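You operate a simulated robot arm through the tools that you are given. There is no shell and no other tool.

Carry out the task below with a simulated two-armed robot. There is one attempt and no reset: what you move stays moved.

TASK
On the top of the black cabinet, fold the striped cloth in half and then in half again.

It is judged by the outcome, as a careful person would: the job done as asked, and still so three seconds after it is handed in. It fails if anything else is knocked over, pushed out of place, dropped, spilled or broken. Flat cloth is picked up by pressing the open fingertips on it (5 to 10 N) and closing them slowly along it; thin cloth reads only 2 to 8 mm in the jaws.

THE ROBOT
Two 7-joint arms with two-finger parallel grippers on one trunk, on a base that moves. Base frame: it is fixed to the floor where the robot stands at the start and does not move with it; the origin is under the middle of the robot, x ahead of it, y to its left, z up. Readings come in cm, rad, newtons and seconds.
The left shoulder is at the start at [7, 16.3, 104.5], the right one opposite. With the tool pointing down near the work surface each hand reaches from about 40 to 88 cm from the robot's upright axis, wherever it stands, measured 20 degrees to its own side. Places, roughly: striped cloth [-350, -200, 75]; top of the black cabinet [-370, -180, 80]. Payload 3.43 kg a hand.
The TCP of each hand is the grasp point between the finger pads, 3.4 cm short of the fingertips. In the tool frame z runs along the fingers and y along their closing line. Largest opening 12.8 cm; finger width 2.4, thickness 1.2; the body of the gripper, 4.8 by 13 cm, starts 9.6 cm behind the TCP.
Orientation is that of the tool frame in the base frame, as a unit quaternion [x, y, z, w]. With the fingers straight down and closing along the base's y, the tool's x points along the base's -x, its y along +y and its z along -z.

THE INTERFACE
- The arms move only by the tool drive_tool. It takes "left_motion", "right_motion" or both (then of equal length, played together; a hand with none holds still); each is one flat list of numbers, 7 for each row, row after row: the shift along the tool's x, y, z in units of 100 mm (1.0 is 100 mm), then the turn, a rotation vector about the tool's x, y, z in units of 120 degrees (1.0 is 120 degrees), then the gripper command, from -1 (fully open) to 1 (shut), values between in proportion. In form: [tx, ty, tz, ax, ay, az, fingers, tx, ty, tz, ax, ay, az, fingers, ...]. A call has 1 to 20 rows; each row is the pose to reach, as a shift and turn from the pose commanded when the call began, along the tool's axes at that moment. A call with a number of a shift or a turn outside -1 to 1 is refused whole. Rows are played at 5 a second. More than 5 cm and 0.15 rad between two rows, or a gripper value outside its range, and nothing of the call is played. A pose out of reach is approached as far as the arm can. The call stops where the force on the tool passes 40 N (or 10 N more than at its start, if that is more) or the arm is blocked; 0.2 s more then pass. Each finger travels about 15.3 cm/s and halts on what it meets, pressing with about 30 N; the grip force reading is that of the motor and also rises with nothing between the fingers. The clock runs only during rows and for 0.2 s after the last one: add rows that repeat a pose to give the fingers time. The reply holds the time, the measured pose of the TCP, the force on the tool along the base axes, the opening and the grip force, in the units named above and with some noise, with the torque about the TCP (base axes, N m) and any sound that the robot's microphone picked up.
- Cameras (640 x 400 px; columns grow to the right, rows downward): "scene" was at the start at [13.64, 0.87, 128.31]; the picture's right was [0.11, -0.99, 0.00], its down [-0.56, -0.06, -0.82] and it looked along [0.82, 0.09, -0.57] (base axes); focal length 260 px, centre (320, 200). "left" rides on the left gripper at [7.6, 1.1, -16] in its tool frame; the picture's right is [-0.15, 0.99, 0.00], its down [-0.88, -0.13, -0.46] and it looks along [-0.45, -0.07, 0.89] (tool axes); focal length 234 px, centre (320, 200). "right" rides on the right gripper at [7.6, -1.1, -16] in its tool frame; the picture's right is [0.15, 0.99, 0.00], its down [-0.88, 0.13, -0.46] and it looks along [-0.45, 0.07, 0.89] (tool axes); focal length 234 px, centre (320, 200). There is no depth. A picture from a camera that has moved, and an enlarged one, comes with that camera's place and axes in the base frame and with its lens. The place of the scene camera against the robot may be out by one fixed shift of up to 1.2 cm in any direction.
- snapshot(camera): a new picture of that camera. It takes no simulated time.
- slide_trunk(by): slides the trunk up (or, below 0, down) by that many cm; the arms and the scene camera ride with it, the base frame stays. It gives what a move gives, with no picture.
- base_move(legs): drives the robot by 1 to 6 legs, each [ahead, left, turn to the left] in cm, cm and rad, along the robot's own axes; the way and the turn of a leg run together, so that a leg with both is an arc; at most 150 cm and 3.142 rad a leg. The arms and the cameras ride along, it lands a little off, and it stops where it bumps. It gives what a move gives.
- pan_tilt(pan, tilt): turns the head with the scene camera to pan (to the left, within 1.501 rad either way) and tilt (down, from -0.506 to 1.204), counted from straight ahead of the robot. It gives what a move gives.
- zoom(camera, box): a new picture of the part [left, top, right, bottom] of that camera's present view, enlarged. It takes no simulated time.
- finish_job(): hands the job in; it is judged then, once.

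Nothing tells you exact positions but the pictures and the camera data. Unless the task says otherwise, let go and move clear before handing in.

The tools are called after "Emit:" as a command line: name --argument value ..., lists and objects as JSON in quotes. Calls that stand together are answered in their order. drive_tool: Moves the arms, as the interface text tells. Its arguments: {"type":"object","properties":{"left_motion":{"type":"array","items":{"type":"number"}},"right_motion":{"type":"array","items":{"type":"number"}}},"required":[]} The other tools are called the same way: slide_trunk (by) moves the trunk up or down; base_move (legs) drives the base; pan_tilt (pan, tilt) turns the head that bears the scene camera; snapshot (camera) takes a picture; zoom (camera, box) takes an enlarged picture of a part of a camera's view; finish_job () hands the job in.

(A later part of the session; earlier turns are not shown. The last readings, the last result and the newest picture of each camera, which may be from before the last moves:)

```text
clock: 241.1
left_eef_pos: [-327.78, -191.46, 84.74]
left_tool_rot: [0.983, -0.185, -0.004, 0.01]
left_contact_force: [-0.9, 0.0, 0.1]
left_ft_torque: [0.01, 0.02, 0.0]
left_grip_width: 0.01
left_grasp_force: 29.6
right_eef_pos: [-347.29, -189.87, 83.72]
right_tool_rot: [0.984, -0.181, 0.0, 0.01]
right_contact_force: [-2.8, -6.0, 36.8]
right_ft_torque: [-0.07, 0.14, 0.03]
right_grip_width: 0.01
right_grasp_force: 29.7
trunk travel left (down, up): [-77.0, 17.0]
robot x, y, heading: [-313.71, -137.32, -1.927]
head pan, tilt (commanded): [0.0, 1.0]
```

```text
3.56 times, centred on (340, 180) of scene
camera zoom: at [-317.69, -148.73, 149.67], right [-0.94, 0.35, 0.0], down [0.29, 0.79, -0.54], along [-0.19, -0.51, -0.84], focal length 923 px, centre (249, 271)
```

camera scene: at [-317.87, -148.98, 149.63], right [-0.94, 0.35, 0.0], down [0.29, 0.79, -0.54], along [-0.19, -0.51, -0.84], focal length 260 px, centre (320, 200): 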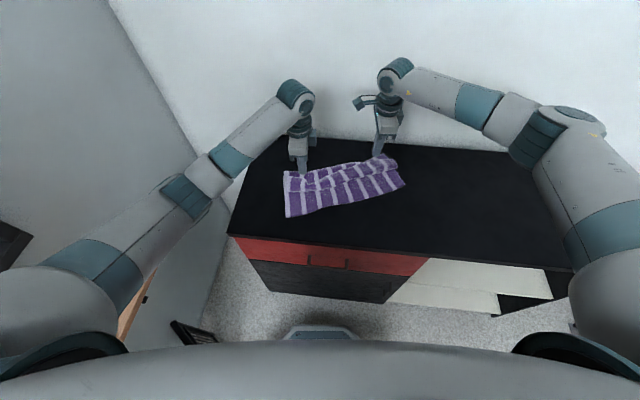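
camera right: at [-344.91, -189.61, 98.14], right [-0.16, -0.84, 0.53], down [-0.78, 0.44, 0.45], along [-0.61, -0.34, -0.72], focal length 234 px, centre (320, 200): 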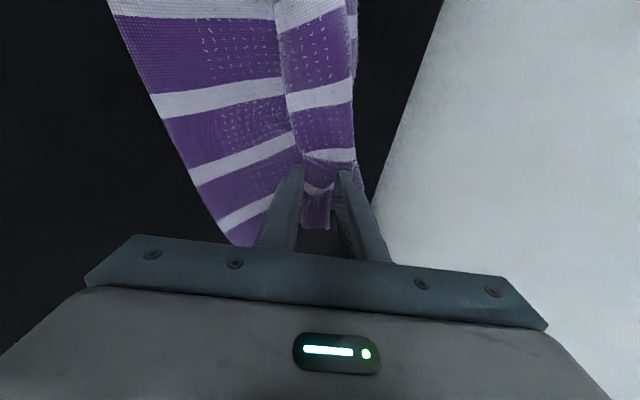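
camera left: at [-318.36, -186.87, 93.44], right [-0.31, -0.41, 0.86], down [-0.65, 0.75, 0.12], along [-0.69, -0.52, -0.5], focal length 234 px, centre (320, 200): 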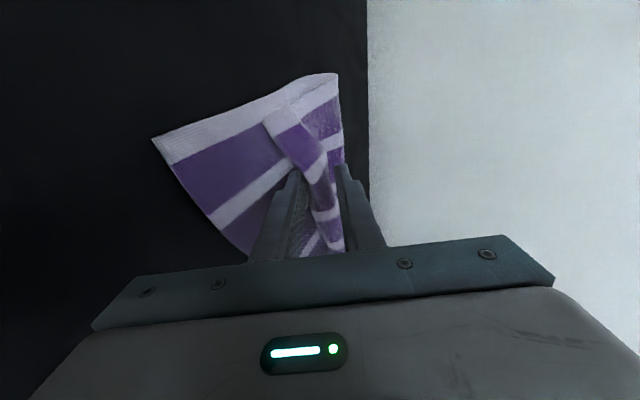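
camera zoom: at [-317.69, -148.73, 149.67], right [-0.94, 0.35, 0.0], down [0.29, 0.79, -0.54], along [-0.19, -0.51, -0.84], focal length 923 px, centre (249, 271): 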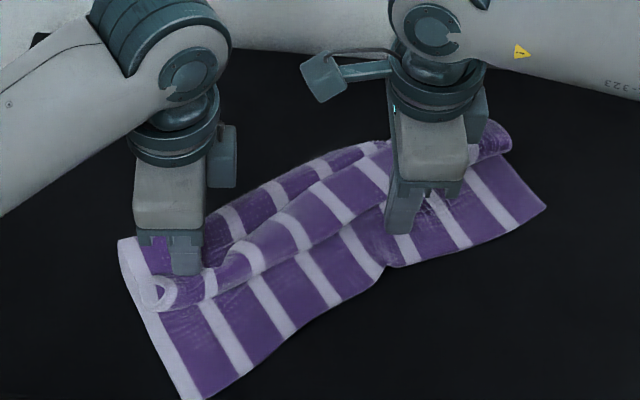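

Pushing only slides the cloth, so I'll change approach: the existing crease lies close to the cloth's middle line. If I pinch that crease at two points and lift, both halves hang down by gravity — a clean half fold — and I can lay it down again. First, lift both hands clear and look.

Emit:
drive_tool --left_motion '[0, 0.05, -0.2, 0, 0, 0, 1, 0, 0.05, -0.5, 0, 0, 0, 1, 0, 0.05, -0.8, 0, 0, 0, 0.6, 0, 0.05, -0.95, 0, 0, 0, 0.22]' --right_motion '[0, 0, -0.2, 0, 0, 0, 1, 0, 0, -0.5, 0, 0, 0, 1, 0, 0, -0.8, 0, 0, 0, 0.6, 0, 0, -0.95, 0, 0, 0, 0.22]'

Emit:
snapshot --camera "scene"

Emit:
zoom --camera "scene" --box '[240, 140, 440, 240]'

Emit:
snapshot --camera "left"

Emit:
snapshot --camera "right"

```text
clock: 242.1
left_eef_pos: [-328.08, -191.92, 94.3]
left_tool_rot: [0.983, -0.185, -0.003, 0.008]
left_contact_force: [-0.3, -0.4, 0.0]
left_ft_torque: [-0.01, 0.01, 0.03]
left_grip_width: 4.99
left_grasp_force: 0.1
right_eef_pos: [-347.31, -189.51, 92.91]
right_tool_rot: [0.984, -0.18, 0.0, 0.007]
right_contact_force: [0.6, -0.5, 0.4]
right_ft_torque: [0.03, -0.01, 0.02]
right_grip_width: 5.0
right_grasp_force: 0.0
trunk travel left (down, up): [-77.0, 17.0]
robot x, y, heading: [-313.25, -138.07, -1.931]
head pan, tilt (commanded): [0.0, 1.0]
```

```text
taken
camera scene: at [-317.89, -149.01, 149.62], right [-0.94, 0.35, 0.0], down [0.29, 0.79, -0.54], along [-0.19, -0.51, -0.84], focal length 260 px, centre (320, 200)
```

scene: 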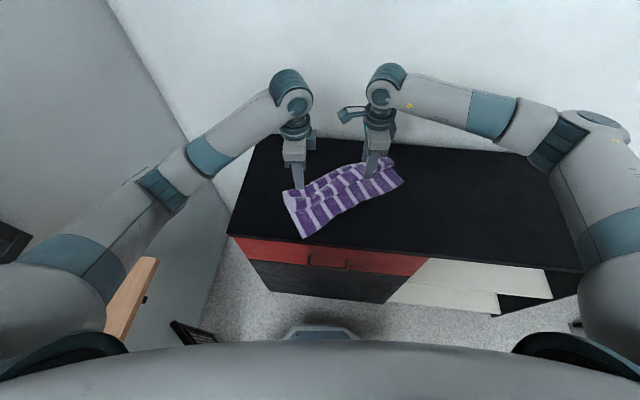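

```text
3.20 times, centred on (340, 190) of scene
camera zoom: at [-317.89, -149.01, 149.62], right [-0.94, 0.35, 0.0], down [0.29, 0.79, -0.54], along [-0.19, -0.51, -0.84], focal length 831 px, centre (256, 232)
```

zoom: 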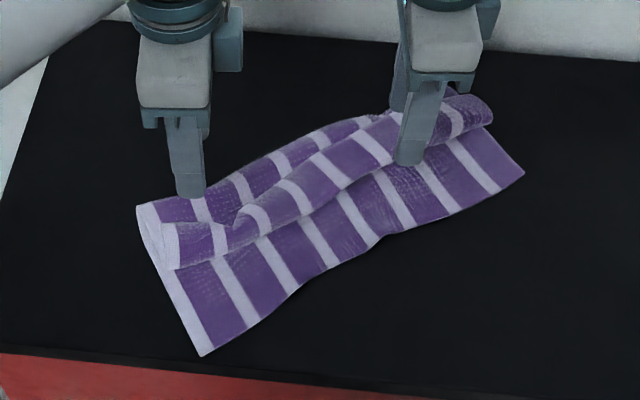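

```text
taken
camera left: at [-321.36, -195.63, 110.19], right [-0.5, -0.87, 0.02], down [-0.77, 0.45, 0.46], along [-0.4, 0.21, -0.89], focal length 234 px, centre (320, 200)
```

left: 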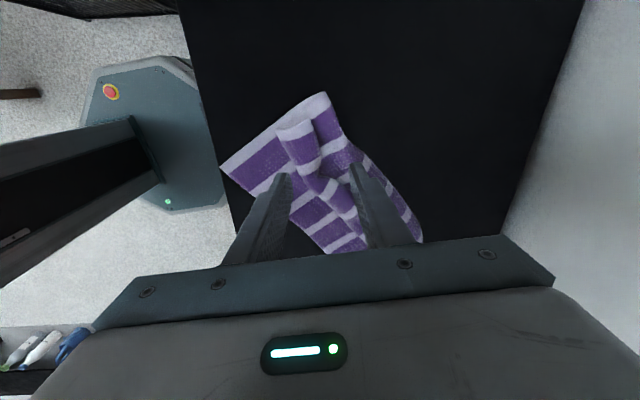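

```text
taken
camera right: at [-340.05, -191.11, 108.79], right [-0.21, -0.98, 0.01], down [-0.87, 0.2, 0.46], along [-0.45, 0.09, -0.89], focal length 234 px, centre (320, 200)
```

right: 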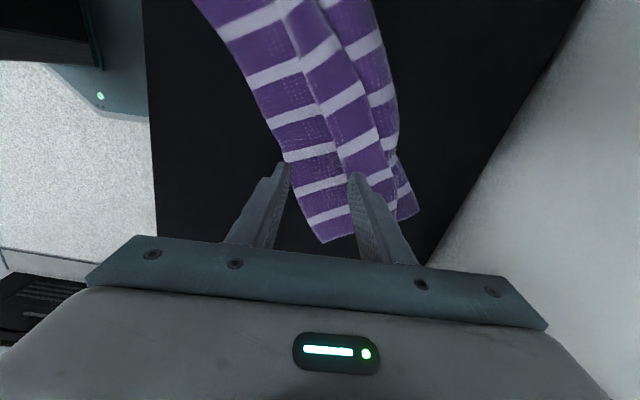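

The crease runs from about (-323,-197) to (-358,-201), close to the cloth's middle line. I'll turn both hands to close across it and move them over the crease, about 6–7 cm in from each end.

Emit:
drive_tool --left_motion '[-0.01, 0.11, 0, 0, 0, -0.06, 0.22, -0.02, 0.22, 0, 0, 0, -0.12, 0.22, -0.03, 0.33, 0, 0, 0, -0.18, 0.22, -0.03, 0.44, 0.2, 0, 0, -0.24, 0.22, -0.03, 0.44, 0.5, 0, 0, -0.24, 0.22]' --right_motion '[-0.04, 0.25, 0, 0, 0, -0.06, 0.22, -0.08, 0.5, 0, 0, 0, -0.12, 0.22, -0.13, 0.75, 0, 0, 0, -0.18, 0.22, -0.17, 0.99, 0.1, 0, 0, -0.24, 0.22, -0.17, 0.99, 0.4, 0, 0, -0.24, 0.22]'

Emit:
snapshot --camera "left"

Emit:
snapshot --camera "right"

Emit:
zoom --camera "scene" --box '[240, 120, 440, 240]'

```text
clock: 243.3
left_eef_pos: [-329.99, -195.88, 89.22]
left_tool_rot: [0.998, 0.065, -0.005, 0.008]
left_contact_force: [0.6, -0.1, -0.1]
left_ft_torque: [0.0, 0.02, -0.02]
left_grip_width: 5.0
left_grasp_force: 0.1
right_eef_pos: [-352.38, -198.35, 88.93]
right_tool_rot: [0.998, 0.07, -0.002, 0.007]
right_contact_force: [-0.1, 0.1, -0.5]
right_ft_torque: [-0.03, 0.01, 0.01]
right_grip_width: 5.01
right_grasp_force: 0.0
trunk travel left (down, up): [-77.0, 17.0]
robot x, y, heading: [-313.8, -137.59, -1.929]
head pan, tilt (commanded): [0.0, 1.0]
```

```text
taken
camera left: at [-322.27, -195.98, 105.21], right [-0.02, -1.0, 0.01], down [-0.88, 0.02, 0.47], along [-0.47, -0.01, -0.89], focal length 234 px, centre (320, 200)
```

left: 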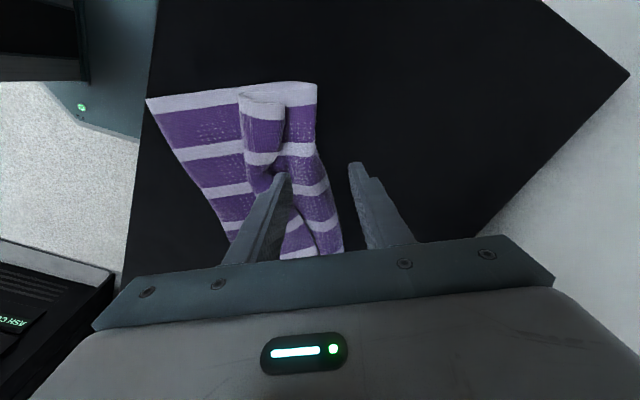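

```text
taken
camera right: at [-345.28, -196.03, 104.89], right [0.28, -0.96, 0.01], down [-0.85, -0.25, 0.46], along [-0.44, -0.14, -0.89], focal length 234 px, centre (320, 200)
```

right: 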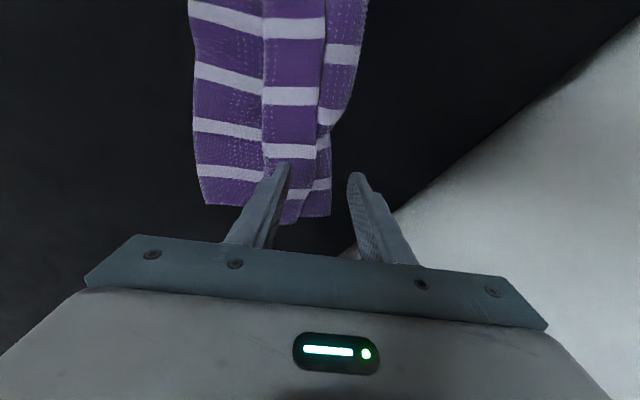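

```text
3.20 times, centred on (340, 180) of scene
camera zoom: at [-317.92, -149.05, 149.64], right [-0.94, 0.35, 0.0], down [0.29, 0.79, -0.54], along [-0.19, -0.51, -0.84], focal length 831 px, centre (256, 264)
```

zoom: 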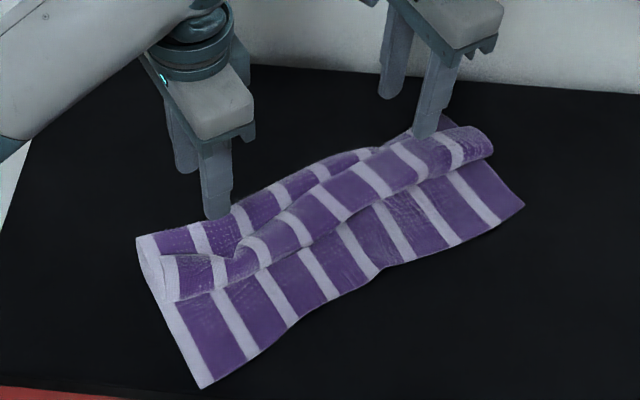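

Let me zoom the right camera to choose its pinch spot better.

Emit:
zoom --camera "right" --box '[180, 0, 400, 230]'

Emit:
zoom --camera "left" --box '[140, 60, 400, 260]'

```text
1.74 times, centred on (290, 115) of right
camera zoom: at [-345.28, -196.03, 104.89], right [0.28, -0.96, 0.01], down [-0.85, -0.25, 0.46], along [-0.44, -0.14, -0.89], focal length 407 px, centre (372, 348)
```

zoom: 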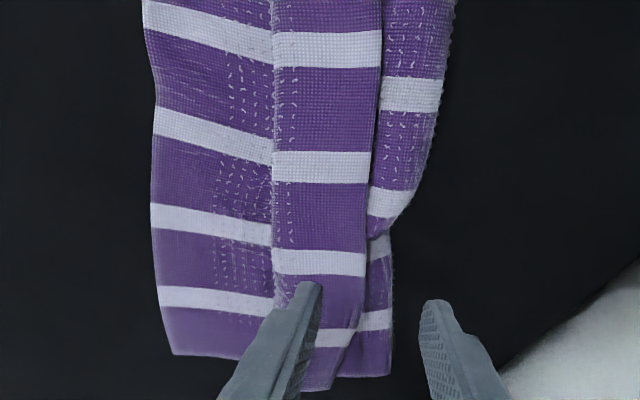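

```text
2.00 times, centred on (270, 160) of left
camera zoom: at [-322.27, -195.98, 105.21], right [-0.02, -1.0, 0.01], down [-0.88, 0.02, 0.47], along [-0.47, -0.01, -0.89], focal length 468 px, centre (420, 280)
```

zoom: 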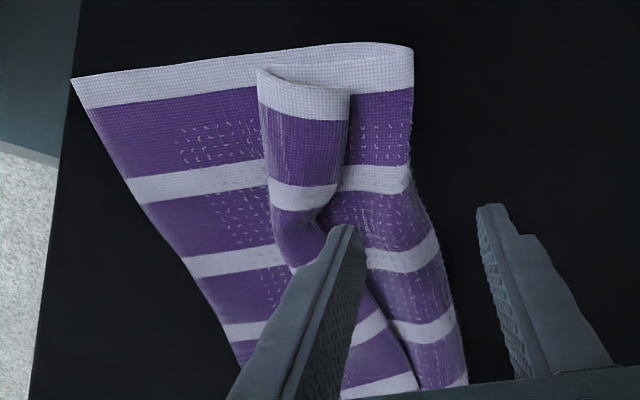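

I see the flap edge and the exposed layer clearly. For an accurate half fold I'd rather flatten the cloth first: pinch the flap's free edge (far finger on the exposed layer just beyond it), then pull it out flat. Moving there.

Emit:
drive_tool --left_motion '[0.08, -0.17, 0, 0, 0, 0, 0.4375, 0.16, -0.35, 0, 0, 0, 0, 0.4375, 0.24, -0.52, 0, 0, 0, 0, 0.4375, 0.24, -0.52, 0.2, 0, 0, 0, 0.4375, 0.24, -0.52, 0.36, 0, 0, 0, 0.4375]' --right_motion '[0.15, -0.04, 0, 0, 0, 0, 0.4375, 0.3, -0.09, 0, 0, 0, 0, 0.4375, 0.45, -0.133, 0, 0, 0, 0, 0.4375, 0.45, -0.133, 0.2, 0, 0, 0, 0.4375, 0.45, -0.133, 0.34, 0, 0, 0, 0.4375]'

Emit:
zoom --camera "right" --box '[180, 50, 420, 250]'

Emit:
zoom --camera "left" --box '[180, 50, 420, 250]'

```text
clock: 244.5
left_eef_pos: [-328.4, -190.67, 85.69]
left_tool_rot: [0.998, 0.065, -0.006, 0.007]
left_contact_force: [0.1, 0.0, 0.5]
left_ft_torque: [0.03, 0.01, -0.04]
left_grip_width: 3.59
left_grasp_force: 0.1
right_eef_pos: [-348.21, -196.34, 85.56]
right_tool_rot: [0.998, 0.07, -0.001, 0.007]
right_contact_force: [0.4, 0.3, -0.1]
right_ft_torque: [0.01, 0.02, -0.01]
right_grip_width: 3.59
right_grasp_force: 0.0
trunk travel left (down, up): [-77.0, 17.0]
robot x, y, heading: [-313.38, -137.87, -1.927]
head pan, tilt (commanded): [0.0, 1.0]
```

```text
2.00 times, centred on (300, 150) of right
camera zoom: at [-340.98, -194.11, 101.39], right [0.28, -0.96, 0.01], down [-0.85, -0.24, 0.46], along [-0.44, -0.14, -0.89], focal length 468 px, centre (360, 300)
```

zoom: 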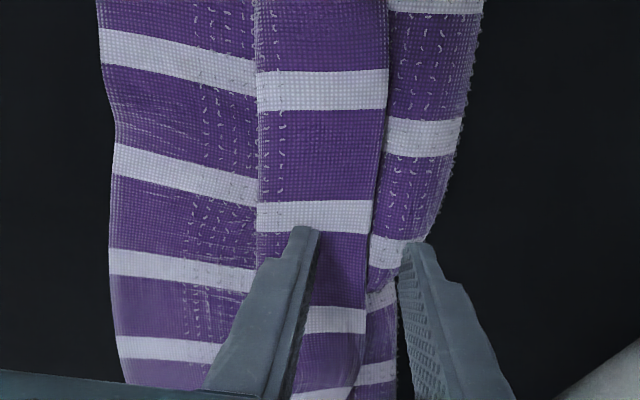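

```text
2.00 times, centred on (300, 150) of left
camera zoom: at [-320.61, -190.58, 101.5], right [-0.02, -1.0, 0.02], down [-0.88, 0.02, 0.47], along [-0.47, -0.01, -0.89], focal length 468 px, centre (360, 300)
```

zoom: 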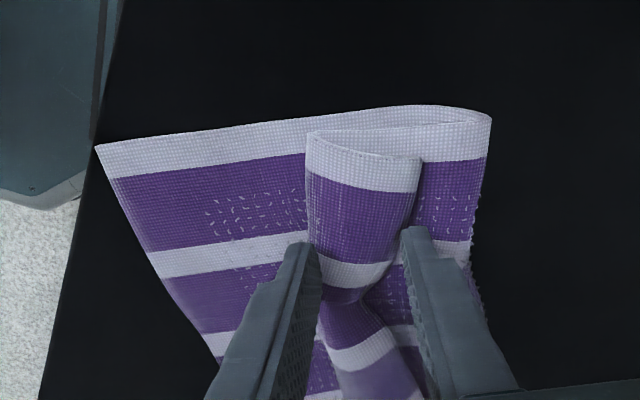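

Very good placement on both. Pressing down.

Emit:
drive_tool --left_motion '[0, 0, 0.04, 0, 0, 0, 0.4375, 0, 0, 0.08, 0, 0, 0, 0.4375, 0, 0, 0.1, 0, 0, 0, 0.4375]' --right_motion '[0, 0, 0.04, 0, 0, 0, 0.4375, 0, 0, 0.08, 0, 0, 0, 0.4375, 0, 0, 0.1, 0, 0, 0, 0.4375]'

```text
clock: 245.3
left_eef_pos: [-328.39, -190.59, 84.78]
left_tool_rot: [0.998, 0.065, -0.005, 0.008]
left_contact_force: [0.9, -0.5, 0.1]
left_ft_torque: [0.01, 0.0, 0.03]
left_grip_width: 3.63
left_grasp_force: 0.3
right_eef_pos: [-348.19, -196.4, 84.63]
right_tool_rot: [0.998, 0.069, -0.002, 0.008]
right_contact_force: [0.2, 1.1, 5.8]
right_ft_torque: [0.14, 0.07, -0.03]
right_grip_width: 3.65
right_grasp_force: 0.6
trunk travel left (down, up): [-77.0, 17.0]
robot x, y, heading: [-313.14, -137.79, -1.933]
head pan, tilt (commanded): [0.0, 1.0]
```

Emit:
drive_tool --left_motion '[0, 0, 0.03, 0, 0, 0, 0.4375, 0, 0, 0.06, 0, 0, 0, 0.4375]' --right_motion '[0, 0, 0.0, 0.01, 0, 0, 0.4375, 0, 0, 0.015, 0.02, 0, 0, 0.4375]'

```text
clock: 245.9
left_eef_pos: [-328.36, -190.54, 84.34]
left_tool_rot: [0.998, 0.064, -0.008, 0.008]
left_contact_force: [-0.2, -0.8, 11.8]
left_ft_torque: [-0.13, -0.02, -0.05]
left_grip_width: 3.58
left_grasp_force: 0.0
right_eef_pos: [-348.25, -196.32, 84.63]
right_tool_rot: [0.997, 0.07, -0.004, -0.014]
right_contact_force: [0.0, -1.7, 3.8]
right_ft_torque: [0.03, 0.01, 0.02]
right_grip_width: 3.56
right_grasp_force: 0.0
trunk travel left (down, up): [-77.0, 17.0]
robot x, y, heading: [-313.56, -137.6, -1.928]
head pan, tilt (commanded): [0.0, 1.0]
```

Emit:
drive_tool --left_motion '[0, 0, 0, 0, 0, 0, 0.4375, 0, 0, 0, 0, 0, 0, 0.47, 0, 0, 0, 0, 0, 0, 0.5, 0, 0, 0, 0, 0, 0, 0.53, 0, 0, 0, 0, 0, 0, 0.56, 0, 0, 0, 0, 0, 0, 0.59, 0, 0, 0, 0, 0, 0, 0.62, 0, 0, 0, 0, 0, 0, 0.65, 0, 0, 0, 0, 0, 0, 0.68, 0, 0, 0, 0, 0, 0, 0.7]' --right_motion '[0, 0, 0.025, 0, 0, 0, 0.4375, 0, 0, 0.03, 0, 0, 0, 0.47, 0, 0, 0.03, 0, 0, 0, 0.5, 0, 0, 0.03, 0, 0, 0, 0.53, 0, 0, 0.03, 0, 0, 0, 0.56, 0, 0, 0.03, 0, 0, 0, 0.59, 0, 0, 0.03, 0, 0, 0, 0.62, 0, 0, 0.03, 0, 0, 0, 0.65, 0, 0, 0.03, 0, 0, 0, 0.68, 0, 0, 0.03, 0, 0, 0, 0.7]'

Emit:
zoom --camera "right" --box '[180, 50, 420, 250]'

Emit:
zoom --camera "left" --box '[180, 50, 420, 250]'

```text
clock: 248.1
left_eef_pos: [-328.34, -190.39, 84.32]
left_tool_rot: [0.998, 0.064, -0.006, 0.008]
left_contact_force: [-0.5, -0.1, 15.4]
left_ft_torque: [-0.07, 0.0, 0.02]
left_grip_width: 1.96
left_grasp_force: 0.5
right_eef_pos: [-348.1, -196.24, 84.3]
right_tool_rot: [0.998, 0.069, -0.004, -0.012]
right_contact_force: [-0.2, 0.3, 12.9]
right_ft_torque: [0.12, 0.0, -0.02]
right_grip_width: 1.86
right_grasp_force: 0.0
trunk travel left (down, up): [-77.0, 17.0]
robot x, y, heading: [-313.36, -137.4, -1.929]
head pan, tilt (commanded): [0.0, 1.0]
```

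```text
2.00 times, centred on (300, 150) of right
camera zoom: at [-340.85, -194.61, 100.19], right [0.28, -0.96, -0.03], down [-0.85, -0.26, 0.46], along [-0.45, -0.11, -0.89], focal length 468 px, centre (360, 300)
```

zoom: 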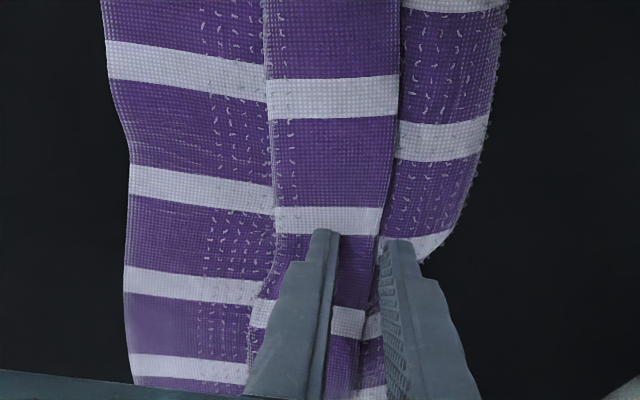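

```text
2.00 times, centred on (300, 150) of left
camera zoom: at [-320.52, -190.39, 100.12], right [-0.02, -1.0, 0.02], down [-0.88, 0.02, 0.47], along [-0.47, -0.01, -0.88], focal length 468 px, centre (360, 300)
```

zoom: 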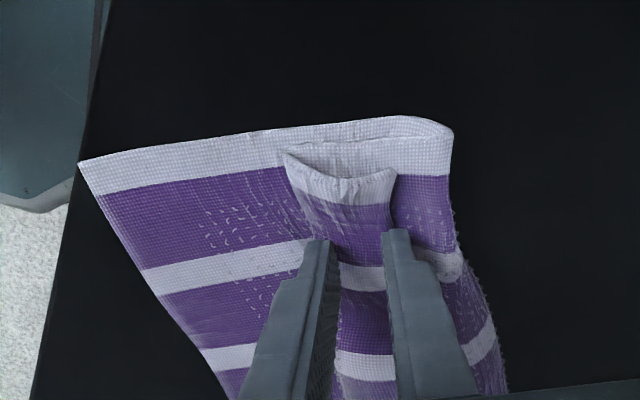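

Emit:
drive_tool --left_motion '[0, 0, 0, 0, 0, 0, 0.73, 0, 0, 0, 0, 0, 0, 0.76, 0, 0, 0, 0, 0, 0, 0.79, 0, 0, 0, 0, 0, 0, 0.82, 0, 0, 0, 0, 0, 0, 0.85, 0, 0, 0, 0, 0, 0, 0.88, 0, 0, 0, 0, 0, 0, 0.91, 0, 0, 0, 0, 0, 0, 0.95, 0, 0, 0, 0, 0, 0, 1.0, 0, 0, 0, 0, 0, 0, 1.0]' --right_motion '[0, 0, 0, 0, 0, 0, 0.73, 0, 0, 0, 0, 0, 0, 0.76, 0, 0, 0, 0, 0, 0, 0.79, 0, 0, 0, 0, 0, 0, 0.82, 0, 0, 0, 0, 0, 0, 0.85, 0, 0, 0, 0, 0, 0, 0.88, 0, 0, 0, 0, 0, 0, 0.91, 0, 0, 0, 0, 0, 0, 0.95, 0, 0, 0, 0, 0, 0, 1.0, 0, 0, 0, 0, 0, 0, 1.0]'

Emit:
zoom --camera "right" --box '[180, 50, 420, 250]'

Emit:
zoom --camera "left" --box '[180, 50, 420, 250]'

```text
clock: 250.3
left_eef_pos: [-328.24, -190.38, 84.24]
left_tool_rot: [0.998, 0.065, -0.007, 0.009]
left_contact_force: [0.8, -1.9, 18.8]
left_ft_torque: [-0.1, -0.06, -0.02]
left_grip_width: 0.0
left_grasp_force: 29.6
right_eef_pos: [-348.16, -196.3, 84.28]
right_tool_rot: [0.997, 0.07, -0.004, -0.013]
right_contact_force: [-0.3, 1.6, 11.2]
right_ft_torque: [0.11, -0.01, -0.01]
right_grip_width: 0.01
right_grasp_force: 30.1
trunk travel left (down, up): [-77.0, 17.0]
robot x, y, heading: [-313.85, -137.23, -1.926]
head pan, tilt (commanded): [0.0, 1.0]
```

```text
2.00 times, centred on (300, 150) of right
camera zoom: at [-340.85, -194.59, 100.18], right [0.28, -0.96, -0.03], down [-0.85, -0.26, 0.46], along [-0.45, -0.11, -0.89], focal length 468 px, centre (360, 300)
```

zoom: 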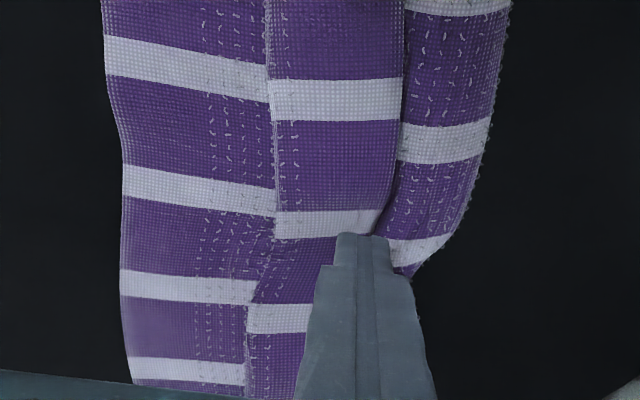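

```text
2.00 times, centred on (300, 150) of left
camera zoom: at [-320.51, -190.4, 100.13], right [-0.02, -1.0, 0.02], down [-0.88, 0.02, 0.47], along [-0.47, -0.01, -0.88], focal length 468 px, centre (360, 300)
```

zoom: 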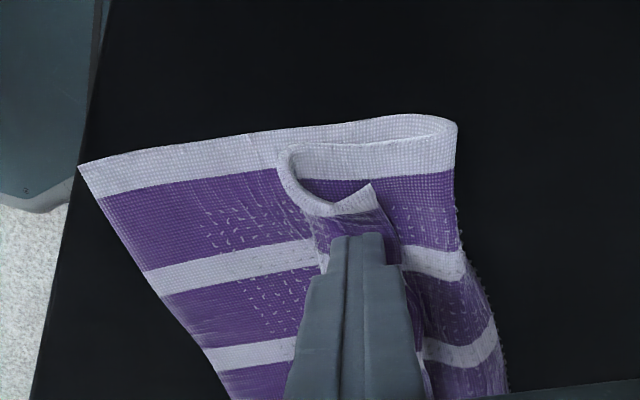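

Nothing caught with the smaller opening; about 5 cm is needed. The near strip is a single layer lying directly on the cabinet, which is the best place to grip. I'll pinch the near edge there with both hands, then lift the whole cloth to hang free and unfold by itself.

Emit:
drive_tool --left_motion '[0, 0, -0.2, 0, 0, 0, 0.9, 0, 0, -0.3, 0, 0, 0, 0.25, 0.01, -0.2, -0.3, 0, 0, -0.03, 0.25, 0.01, -0.4, -0.3, 0, 0, -0.06, 0.25, 0.017, -0.56, -0.25, 0, 0, -0.097, 0.25, 0.017, -0.56, -0.12, 0, 0, -0.097, 0.25]' --right_motion '[0, 0, -0.2, 0, 0, 0, 0.9, 0, 0, -0.3, 0, 0, 0, 0.25, -0.2, -0.25, -0.3, 0, 0, 0, 0.25, -0.4, -0.5, -0.3, 0, 0, 0, 0.25, -0.525, -0.74, -0.25, 0, 0, 0, 0.25, -0.525, -0.74, -0.12, 0, 0, 0, 0.25]'

Emit:
zoom --camera "right" --box '[180, 50, 420, 250]'

Emit:
zoom --camera "left" --box '[180, 50, 420, 250]'

Emit:
zoom --camera "scene" --box '[240, 120, 440, 240]'

```text
clock: 251.7
left_eef_pos: [-328.82, -184.94, 85.08]
left_tool_rot: [0.986, 0.167, -0.006, 0.007]
left_contact_force: [0.4, 0.0, 0.2]
left_ft_torque: [-0.01, 0.02, 0.02]
left_grip_width: 4.82
left_grasp_force: 0.0
right_eef_pos: [-354.52, -189.87, 85.52]
right_tool_rot: [0.997, 0.07, -0.003, -0.015]
right_contact_force: [-0.6, -0.5, 0.2]
right_ft_torque: [0.02, -0.04, -0.04]
right_grip_width: 4.79
right_grasp_force: 0.1
trunk travel left (down, up): [-77.0, 17.0]
robot x, y, heading: [-313.46, -137.71, -1.924]
head pan, tilt (commanded): [0.0, 1.0]
```

```text
2.00 times, centred on (300, 150) of right
camera zoom: at [-347.14, -188.3, 101.32], right [0.28, -0.96, -0.03], down [-0.85, -0.26, 0.46], along [-0.44, -0.1, -0.89], focal length 468 px, centre (360, 300)
```

zoom: 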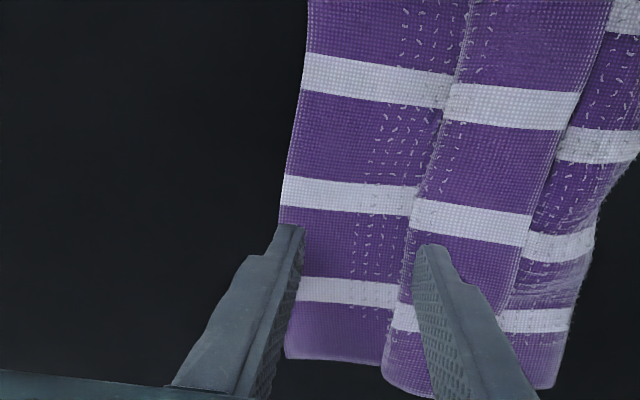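

```text
2.00 times, centred on (300, 150) of left
camera zoom: at [-321.24, -183.47, 100.94], right [0.19, -0.98, 0.01], down [-0.87, -0.16, 0.47], along [-0.46, -0.1, -0.88], focal length 468 px, centre (360, 300)
```

zoom: 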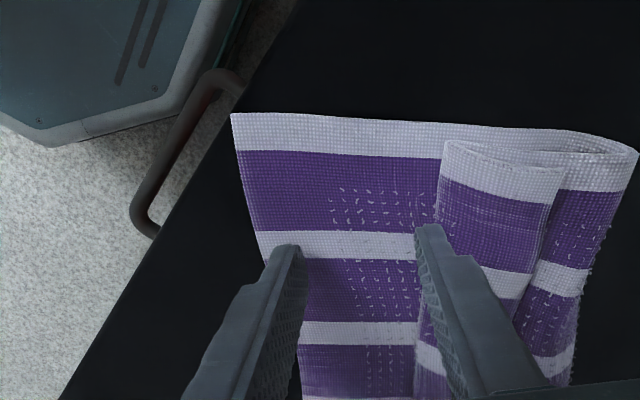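

```text
3.20 times, centred on (340, 180) of scene
camera zoom: at [-317.89, -149.14, 149.62], right [-0.94, 0.35, 0.0], down [0.29, 0.79, -0.54], along [-0.19, -0.51, -0.84], focal length 831 px, centre (256, 264)
```

zoom: 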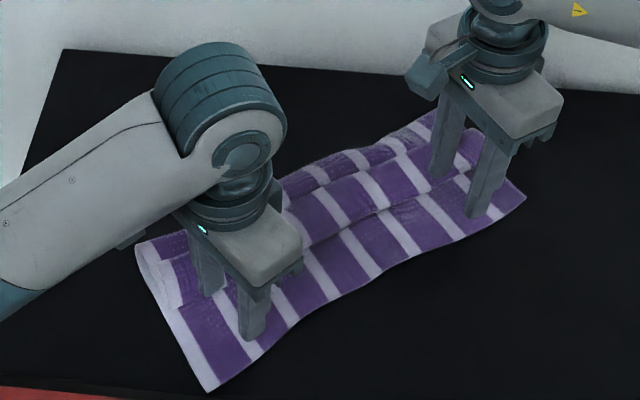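

I'll shift both a little nearer so the far fingers stay on the single-layer strip, then press.

Emit:
drive_tool --left_motion '[0, -0.09, 0, 0, 0, 0, 0.25, 0, -0.09, 0.05, 0, 0, 0, 0.25, 0, -0.09, 0.09, 0, 0, 0, 0.25]' --right_motion '[0, -0.1, 0, 0, 0, 0, 0.25, 0, -0.1, 0.08, 0, 0, 0, 0.25, 0, -0.1, 0.14, 0, 0, 0, 0.25]'

Emit:
drive_tool --left_motion '[0, 0, 0.02, 0, 0, 0, 0.25, 0, 0, 0.04, 0, 0, 0, 0.25]' --right_motion '[0, 0, 0.02, 0, 0, 0, 0.25, 0, 0, 0.04, 0, 0, 0, 0.25]'

```text
clock: 252.5
left_eef_pos: [-329.14, -184.09, 84.22]
left_tool_rot: [0.986, 0.165, -0.006, 0.008]
left_contact_force: [0.0, 0.1, -0.2]
left_ft_torque: [-0.01, 0.02, 0.01]
left_grip_width: 4.81
left_grasp_force: 0.1
right_eef_pos: [-354.65, -188.7, 84.25]
right_tool_rot: [0.997, 0.07, -0.003, -0.012]
right_contact_force: [-0.9, -0.9, 4.2]
right_ft_torque: [-0.17, 0.03, -0.02]
right_grip_width: 4.81
right_grasp_force: 0.2
trunk travel left (down, up): [-77.0, 17.0]
robot x, y, heading: [-313.96, -137.43, -1.932]
head pan, tilt (commanded): [0.0, 1.0]
```

```text
clock: 253.1
left_eef_pos: [-329.19, -184.14, 83.95]
left_tool_rot: [0.986, 0.166, -0.007, 0.007]
left_contact_force: [-0.1, -0.2, 0.7]
left_ft_torque: [0.03, -0.05, -0.02]
left_grip_width: 4.8
left_grasp_force: 0.0
right_eef_pos: [-354.61, -188.89, 84.12]
right_tool_rot: [0.998, 0.069, -0.004, -0.011]
right_contact_force: [-3.2, 0.3, 21.1]
right_ft_torque: [-0.72, -0.03, -0.14]
right_grip_width: 4.78
right_grasp_force: 0.1
trunk travel left (down, up): [-77.0, 17.0]
robot x, y, heading: [-313.82, -137.61, -1.93]
head pan, tilt (commanded): [0.0, 1.0]
```

Emit:
drive_tool --left_motion '[0, 0, 0.02, 0, 0, 0, 0.25, 0, 0, 0.035, 0, 0, 0, 0.25]' --right_motion '[0, 0, -0.03, -0.02, 0, 0, 0.25, 0, 0, -0.03, -0.04, 0, 0, 0.25]'

```text
clock: 253.7
left_eef_pos: [-329.25, -184.11, 83.83]
left_tool_rot: [0.986, 0.166, -0.008, 0.008]
left_contact_force: [2.8, 0.6, 20.2]
left_ft_torque: [0.28, -0.1, -0.04]
left_grip_width: 4.78
left_grasp_force: 0.1
right_eef_pos: [-354.57, -188.68, 84.01]
right_tool_rot: [0.997, 0.07, -0.001, 0.028]
right_contact_force: [-0.1, 0.7, 2.4]
right_ft_torque: [-0.07, -0.01, 0.0]
right_grip_width: 4.79
right_grasp_force: 0.1
trunk travel left (down, up): [-77.0, 17.0]
robot x, y, heading: [-313.54, -137.65, -1.933]
head pan, tilt (commanded): [0.0, 1.0]
```

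Emit:
drive_tool --left_motion '[0, 0, -0.012, 0, 0, 0, 0.25, 0, 0, -0.014, 0, 0, 0, 0.25]' --right_motion '[0, 0, 0.02, -0.01, 0, 0, 0.25, 0, 0, 0.03, -0.01, 0, 0, 0.25]'

```text
clock: 254.3
left_eef_pos: [-329.2, -183.95, 83.73]
left_tool_rot: [0.986, 0.166, -0.008, 0.007]
left_contact_force: [-1.7, -3.5, 14.1]
left_ft_torque: [0.0, 0.0, 0.0]
left_grip_width: 4.78
left_grasp_force: 0.1
right_eef_pos: [-354.46, -188.72, 84.03]
right_tool_rot: [0.997, 0.07, 0.001, 0.041]
right_contact_force: [0.9, 2.8, 9.3]
right_ft_torque: [0.11, -0.01, -0.02]
right_grip_width: 4.81
right_grasp_force: 0.1
trunk travel left (down, up): [-77.0, 17.0]
robot x, y, heading: [-313.2, -137.68, -1.926]
head pan, tilt (commanded): [0.0, 1.0]
```

14 N and 9 N, fairly balanced. Closing slowly.

Emit:
drive_tool --left_motion '[0, 0, -0.004, 0, 0, 0, 0.28, 0, 0, -0.004, 0, 0, 0, 0.31, 0, 0, -0.004, 0, 0, 0, 0.34, 0, 0, -0.004, 0, 0, 0, 0.37, 0, 0, -0.004, 0, 0, 0, 0.4, 0, 0, -0.004, 0, 0, 0, 0.43, 0, 0, -0.004, 0, 0, 0, 0.46, 0, 0, -0.004, 0, 0, 0, 0.49, 0, 0, -0.004, 0, 0, 0, 0.52, 0, 0, -0.004, 0, 0, 0, 0.55, 0, 0, -0.004, 0, 0, 0, 0.58, 0, 0, -0.004, 0, 0, 0, 0.61, 0, 0, -0.004, 0, 0, 0, 0.64, 0, 0, -0.004, 0, 0, 0, 0.67]' --right_motion '[0, 0, 0, 0, 0, 0, 0.28, 0, 0, 0, 0, 0, 0, 0.31, 0, 0, 0, 0, 0, 0, 0.34, 0, 0, 0, 0, 0, 0, 0.37, 0, 0, 0, 0, 0, 0, 0.4, 0, 0, 0, 0, 0, 0, 0.43, 0, 0, 0, 0, 0, 0, 0.46, 0, 0, 0, 0, 0, 0, 0.49, 0, 0, 0, 0, 0, 0, 0.52, 0, 0, 0, 0, 0, 0, 0.55, 0, 0, 0, 0, 0, 0, 0.58, 0, 0, 0, 0, 0, 0, 0.61, 0, 0, 0, 0, 0, 0, 0.64, 0, 0, 0, 0, 0, 0, 0.67]'

Emit:
zoom --camera "right" --box '[180, 50, 420, 250]'

Emit:
zoom --camera "left" --box '[180, 50, 420, 250]'

```text
clock: 257.3
left_eef_pos: [-329.16, -184.12, 83.76]
left_tool_rot: [0.986, 0.166, -0.008, 0.007]
left_contact_force: [-1.8, -1.1, 8.2]
left_ft_torque: [-0.03, 0.05, 0.0]
left_grip_width: 2.19
left_grasp_force: 0.8
right_eef_pos: [-354.48, -188.68, 83.87]
right_tool_rot: [0.997, 0.069, 0.0, 0.04]
right_contact_force: [1.3, 1.3, 12.8]
right_ft_torque: [-0.13, -0.07, 0.01]
right_grip_width: 2.13
right_grasp_force: 0.5
trunk travel left (down, up): [-77.0, 17.0]
robot x, y, heading: [-313.58, -137.71, -1.93]
head pan, tilt (commanded): [0.0, 1.0]
```

```text
2.00 times, centred on (300, 150) of right
camera zoom: at [-347.43, -185.43, 99.62], right [0.28, -0.96, 0.08], down [-0.86, -0.21, 0.47], along [-0.43, -0.2, -0.88], focal length 468 px, centre (360, 300)
```

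zoom: 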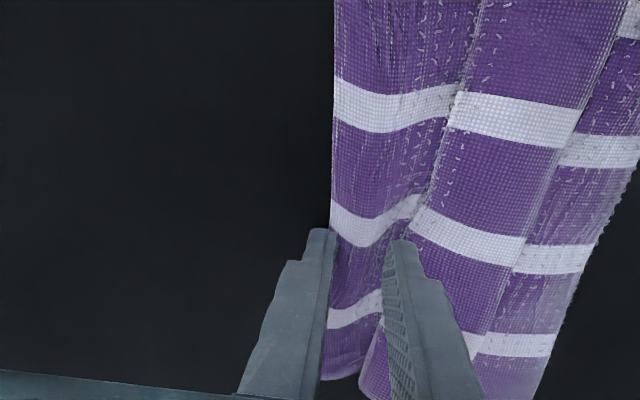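

```text
2.00 times, centred on (300, 150) of left
camera zoom: at [-321.57, -182.46, 99.65], right [0.19, -0.98, 0.01], down [-0.87, -0.16, 0.47], along [-0.46, -0.1, -0.88], focal length 468 px, centre (360, 300)
```

zoom: 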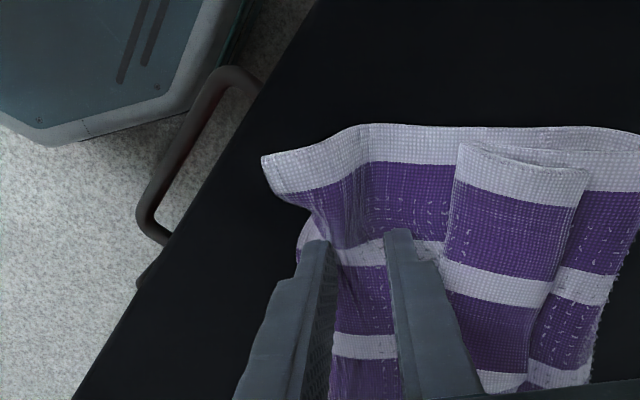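

Rucks are forming at both. Closing the rest.

Emit:
drive_tool --left_motion '[0, 0, 0, 0, 0, 0, 0.69, 0, 0, 0, 0, 0, 0, 0.71, 0, 0, 0, 0, 0, 0, 0.73, 0, 0, 0, 0, 0, 0, 0.75, 0, 0, 0, 0, 0, 0, 0.77, 0, 0, 0, 0, 0, 0, 0.79, 0, 0, 0, 0, 0, 0, 0.81, 0, 0, 0, 0, 0, 0, 0.83, 0, 0, 0, 0, 0, 0, 0.85, 0, 0, 0, 0, 0, 0, 0.87, 0, 0, 0, 0, 0, 0, 0.89, 0, 0, 0, 0, 0, 0, 0.91, 0, 0, 0, 0, 0, 0, 0.94, 0, 0, 0, 0, 0, 0, 1.0, 0, 0, 0, 0, 0, 0, 1.0]' --right_motion '[0, 0, 0, 0, 0, 0, 0.69, 0, 0, 0, 0, 0, 0, 0.71, 0, 0, 0, 0, 0, 0, 0.73, 0, 0, 0, 0, 0, 0, 0.75, 0, 0, 0, 0, 0, 0, 0.77, 0, 0, 0, 0, 0, 0, 0.79, 0, 0, 0, 0, 0, 0, 0.81, 0, 0, 0, 0, 0, 0, 0.83, 0, 0, 0, 0, 0, 0, 0.85, 0, 0, 0, 0, 0, 0, 0.87, 0, 0, 0, 0, 0, 0, 0.89, 0, 0, 0, 0, 0, 0, 0.91, 0, 0, 0, 0, 0, 0, 0.94, 0, 0, 0, 0, 0, 0, 1.0, 0, 0, 0, 0, 0, 0, 1.0]'

Emit:
zoom --camera "right" --box '[180, 50, 420, 250]'

Emit:
zoom --camera "left" --box '[180, 50, 420, 250]'

```text
clock: 260.5
left_eef_pos: [-329.19, -184.08, 83.82]
left_tool_rot: [0.986, 0.165, -0.008, 0.008]
left_contact_force: [-1.9, -0.2, 6.7]
left_ft_torque: [-0.04, 0.09, 0.01]
left_grip_width: 0.43
left_grasp_force: 29.6
right_eef_pos: [-354.51, -188.69, 83.83]
right_tool_rot: [0.997, 0.069, 0.0, 0.04]
right_contact_force: [0.8, -0.4, 17.4]
right_ft_torque: [-0.18, -0.06, -0.02]
right_grip_width: 0.01
right_grasp_force: 30.3
trunk travel left (down, up): [-77.0, 17.0]
robot x, y, heading: [-313.75, -137.79, -1.926]
head pan, tilt (commanded): [0.0, 1.0]
```

```text
2.00 times, centred on (300, 150) of right
camera zoom: at [-347.42, -185.45, 99.65], right [0.28, -0.96, 0.08], down [-0.86, -0.21, 0.47], along [-0.43, -0.2, -0.88], focal length 468 px, centre (360, 300)
```

zoom: 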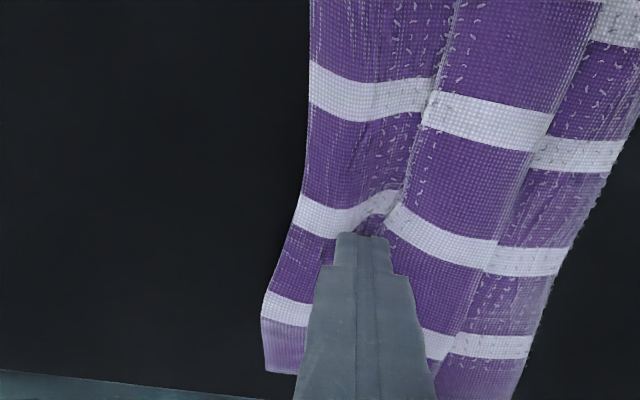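

```text
2.00 times, centred on (300, 150) of left
camera zoom: at [-321.55, -182.46, 99.66], right [0.19, -0.98, 0.01], down [-0.87, -0.16, 0.47], along [-0.46, -0.1, -0.88], focal length 468 px, centre (360, 300)
```

zoom: 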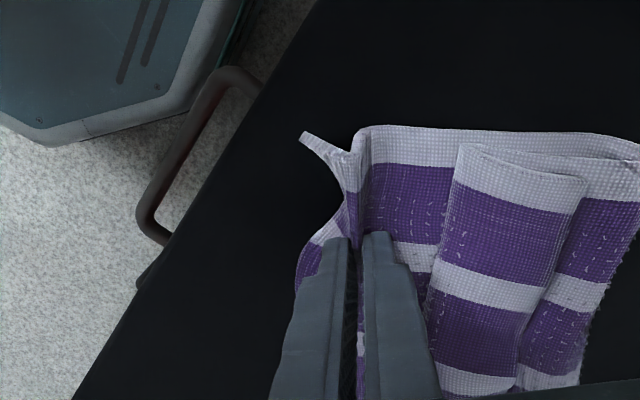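

Left holds the near edge; right missed. Repositioning the right with its near finger just off the edge.

Emit:
drive_tool --right_motion '[0, 0, -0.15, 0, 0, 0, 0.9, 0, 0, -0.2, 0, 0, 0, 0.2, 0, -0.08, -0.2, 0, 0, 0, 0.2, 0, -0.08, -0.08, 0, 0, 0, 0.2]'

Emit:
zoom --camera "right" --box '[180, 50, 420, 250]'

```text
clock: 261.5
left_eef_pos: [-329.3, -184.1, 83.69]
left_tool_rot: [0.986, 0.166, -0.006, 0.007]
left_contact_force: [0.3, 0.6, 12.0]
left_ft_torque: [-0.01, -0.03, -0.02]
left_grip_width: 0.43
left_grasp_force: 30.0
right_eef_pos: [-354.73, -187.87, 84.52]
right_tool_rot: [0.997, 0.071, 0.001, 0.038]
right_contact_force: [-0.9, 0.0, 0.1]
right_ft_torque: [-0.01, -0.05, 0.0]
right_grip_width: 5.13
right_grasp_force: 0.0
trunk travel left (down, up): [-77.0, 17.0]
robot x, y, heading: [-313.54, -137.74, -1.931]
head pan, tilt (commanded): [0.0, 1.0]
```

```text
2.00 times, centred on (300, 150) of right
camera zoom: at [-347.59, -184.6, 100.28], right [0.28, -0.96, 0.08], down [-0.86, -0.22, 0.47], along [-0.43, -0.2, -0.88], focal length 468 px, centre (360, 300)
```

zoom: 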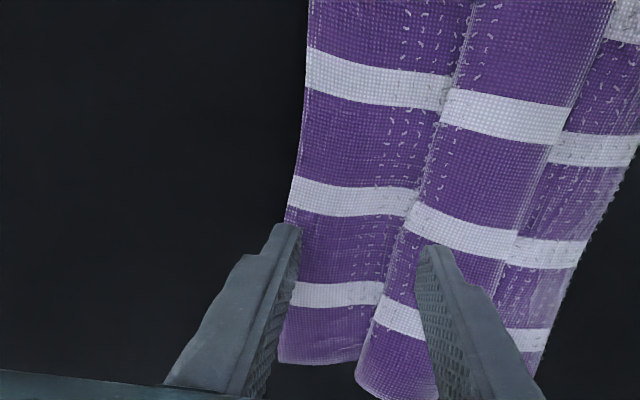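

Emit:
drive_tool --right_motion '[0, -0.12, -0.05, 0, 0, 0, 0.2, 0, -0.23, -0.05, 0, 0, 0, 0.2, 0, -0.23, 0.04, 0, 0, 0, 0.2]'

Emit:
zoom --camera "right" --box '[180, 50, 420, 250]'

```text
clock: 262.3
left_eef_pos: [-329.05, -184.13, 83.82]
left_tool_rot: [0.986, 0.165, -0.007, 0.008]
left_contact_force: [1.2, -0.2, 12.3]
left_ft_torque: [-0.01, -0.07, -0.02]
left_grip_width: 0.44
left_grasp_force: 29.6
right_eef_pos: [-355.02, -185.6, 84.07]
right_tool_rot: [0.997, 0.069, 0.0, 0.04]
right_contact_force: [0.6, -0.1, 0.8]
right_ft_torque: [-0.02, 0.01, 0.01]
right_grip_width: 5.12
right_grasp_force: 0.1
trunk travel left (down, up): [-77.0, 17.0]
robot x, y, heading: [-313.72, -137.31, -1.93]
head pan, tilt (commanded): [0.0, 1.0]
```

```text
2.00 times, centred on (300, 150) of right
camera zoom: at [-347.91, -182.4, 99.77], right [0.28, -0.96, 0.08], down [-0.86, -0.22, 0.47], along [-0.43, -0.2, -0.88], focal length 468 px, centre (360, 300)
```

zoom: 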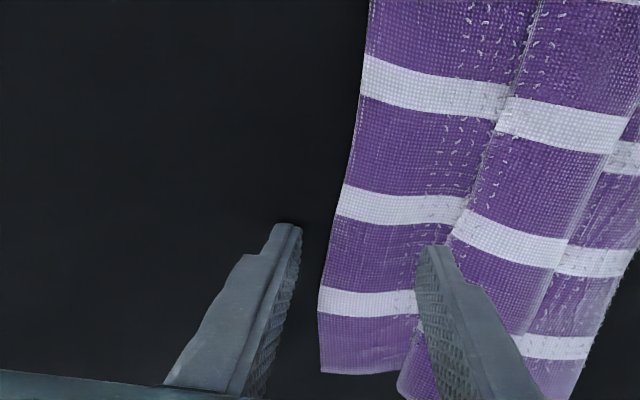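

Emit:
drive_tool --right_motion '[0, 0, 0, 0.015, 0, 0, 0.2, 0, 0, 0.01, 0.03, 0, 0, 0.2, 0, 0, 0.03, 0.03, 0, 0, 0.2]'

```text
clock: 263.1
left_eef_pos: [-329.15, -183.99, 83.71]
left_tool_rot: [0.986, 0.165, -0.007, 0.008]
left_contact_force: [-1.2, -2.4, 8.7]
left_ft_torque: [-0.1, 0.06, -0.02]
left_grip_width: 0.45
left_grasp_force: 30.4
right_eef_pos: [-354.97, -185.81, 83.94]
right_tool_rot: [0.998, 0.07, -0.001, 0.01]
right_contact_force: [-0.1, -1.3, 14.3]
right_ft_torque: [-0.59, -0.01, -0.07]
right_grip_width: 5.19
right_grasp_force: 0.9
trunk travel left (down, up): [-77.0, 17.0]
robot x, y, heading: [-313.31, -137.81, -1.924]
head pan, tilt (commanded): [0.0, 1.0]
```

Emit:
drive_tool --right_motion '[0, 0, -0.01, -0.01, 0, 0, 0.2, 0, 0, -0.01, -0.02, 0, 0, 0.2]'

```text
clock: 263.7
left_eef_pos: [-329.2, -184.2, 83.74]
left_tool_rot: [0.986, 0.166, -0.007, 0.007]
left_contact_force: [-0.9, -0.9, 10.3]
left_ft_torque: [-0.06, 0.0, 0.0]
left_grip_width: 0.45
left_grasp_force: 29.6
right_eef_pos: [-354.89, -185.64, 83.84]
right_tool_rot: [0.997, 0.069, -0.001, 0.027]
right_contact_force: [-0.1, -1.4, 8.9]
right_ft_torque: [-0.4, 0.01, -0.04]
right_grip_width: 5.2
right_grasp_force: 1.3
trunk travel left (down, up): [-77.0, 17.0]
robot x, y, heading: [-313.85, -137.67, -1.924]
head pan, tilt (commanded): [0.0, 1.0]
```

Emit:
drive_tool --right_motion '[0, 0, 0, -0.012, 0, 0, 0.2, 0, 0, 0.0, -0.025, 0, 0, 0.2]'

```text
clock: 264.3
left_eef_pos: [-329.17, -184.12, 83.8]
left_tool_rot: [0.986, 0.166, -0.008, 0.008]
left_contact_force: [0.5, -0.8, 11.3]
left_ft_torque: [-0.08, -0.04, 0.01]
left_grip_width: 0.44
left_grasp_force: 30.4
right_eef_pos: [-355.02, -185.57, 83.85]
right_tool_rot: [0.996, 0.07, 0.001, 0.055]
right_contact_force: [0.7, 2.6, 5.9]
right_ft_torque: [0.2, -0.06, -0.02]
right_grip_width: 5.17
right_grasp_force: 0.6
trunk travel left (down, up): [-77.0, 17.0]
robot x, y, heading: [-313.49, -137.57, -1.929]
head pan, tilt (commanded): [0.0, 1.0]
```

Emit:
drive_tool --right_motion '[0, 0, 0.012, 0.006, 0, 0, 0.2, 0, 0, 0.015, 0.006, 0, 0, 0.2]'

```text
clock: 264.9
left_eef_pos: [-329.14, -184.12, 83.82]
left_tool_rot: [0.986, 0.166, -0.007, 0.007]
left_contact_force: [0.8, -2.0, 7.9]
left_ft_torque: [-0.11, -0.01, -0.02]
left_grip_width: 0.43
left_grasp_force: 30.0
right_eef_pos: [-355.08, -185.62, 83.69]
right_tool_rot: [0.996, 0.068, 0.001, 0.048]
right_contact_force: [-3.8, 4.6, 15.4]
right_ft_torque: [0.44, 0.03, 0.06]
right_grip_width: 5.25
right_grasp_force: 0.6
trunk travel left (down, up): [-77.0, 17.0]
robot x, y, heading: [-313.67, -137.41, -1.927]
head pan, tilt (commanded): [0.0, 1.0]
```

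Emit:
drive_tool --right_motion '[0, 0, 0.0, 0.006, 0, 0, 0.2, 0, 0, 0.0, 0.012, 0, 0, 0.2]'

```text
clock: 265.5
left_eef_pos: [-329.18, -184.11, 83.72]
left_tool_rot: [0.986, 0.166, -0.008, 0.007]
left_contact_force: [-0.3, 0.5, 8.5]
left_ft_torque: [-0.02, 0.02, 0.0]
left_grip_width: 0.44
left_grasp_force: 30.4
right_eef_pos: [-354.95, -185.76, 83.72]
right_tool_rot: [0.997, 0.07, 0.0, 0.037]
right_contact_force: [-2.0, -0.8, 11.0]
right_ft_torque: [-0.47, 0.03, -0.1]
right_grip_width: 5.16
right_grasp_force: 0.6
trunk travel left (down, up): [-77.0, 17.0]
robot x, y, heading: [-313.49, -137.59, -1.93]
head pan, tilt (commanded): [0.0, 1.0]
```

Far finger presses at 11 N, near finger is just touching the table. Closing slowly.

Emit:
drive_tool --right_motion '[0, 0, 0, 0, 0, 0, 0.23, 0, 0, 0, 0, 0, 0, 0.26, 0, 0, 0, 0, 0, 0, 0.29, 0, 0, 0, 0, 0, 0, 0.32, 0, 0, 0, 0, 0, 0, 0.35, 0, 0, 0, 0, 0, 0, 0.38, 0, 0, 0, 0, 0, 0, 0.41, 0, 0, 0, 0, 0, 0, 0.44, 0, 0, 0, 0, 0, 0, 0.47, 0, 0, 0, 0, 0, 0, 0.5, 0, 0, 0, 0, 0, 0, 0.53, 0, 0, 0, 0, 0, 0, 0.56, 0, 0, 0, 0, 0, 0, 0.59, 0, 0, 0, 0, 0, 0, 0.62]'

Emit:
zoom --camera "right" --box '[180, 50, 420, 250]'

```text
clock: 268.5
left_eef_pos: [-329.13, -184.02, 83.81]
left_tool_rot: [0.986, 0.166, -0.008, 0.007]
left_contact_force: [-3.5, -0.3, 4.2]
left_ft_torque: [-0.05, 0.08, 0.02]
left_grip_width: 0.44
left_grasp_force: 30.4
right_eef_pos: [-354.92, -185.76, 83.75]
right_tool_rot: [0.997, 0.07, 0.0, 0.036]
right_contact_force: [2.4, 3.3, 20.4]
right_ft_torque: [-0.37, -0.13, 0.0]
right_grip_width: 2.45
right_grasp_force: 0.3
trunk travel left (down, up): [-77.0, 17.0]
robot x, y, heading: [-313.59, -137.47, -1.93]
head pan, tilt (commanded): [0.0, 1.0]
```

```text
2.00 times, centred on (300, 150) of right
camera zoom: at [-347.82, -182.46, 99.5], right [0.28, -0.96, 0.07], down [-0.86, -0.22, 0.47], along [-0.43, -0.19, -0.88], focal length 468 px, centre (360, 300)
```

zoom: 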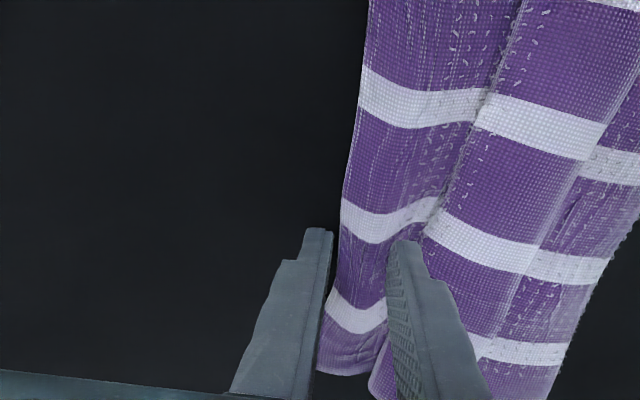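

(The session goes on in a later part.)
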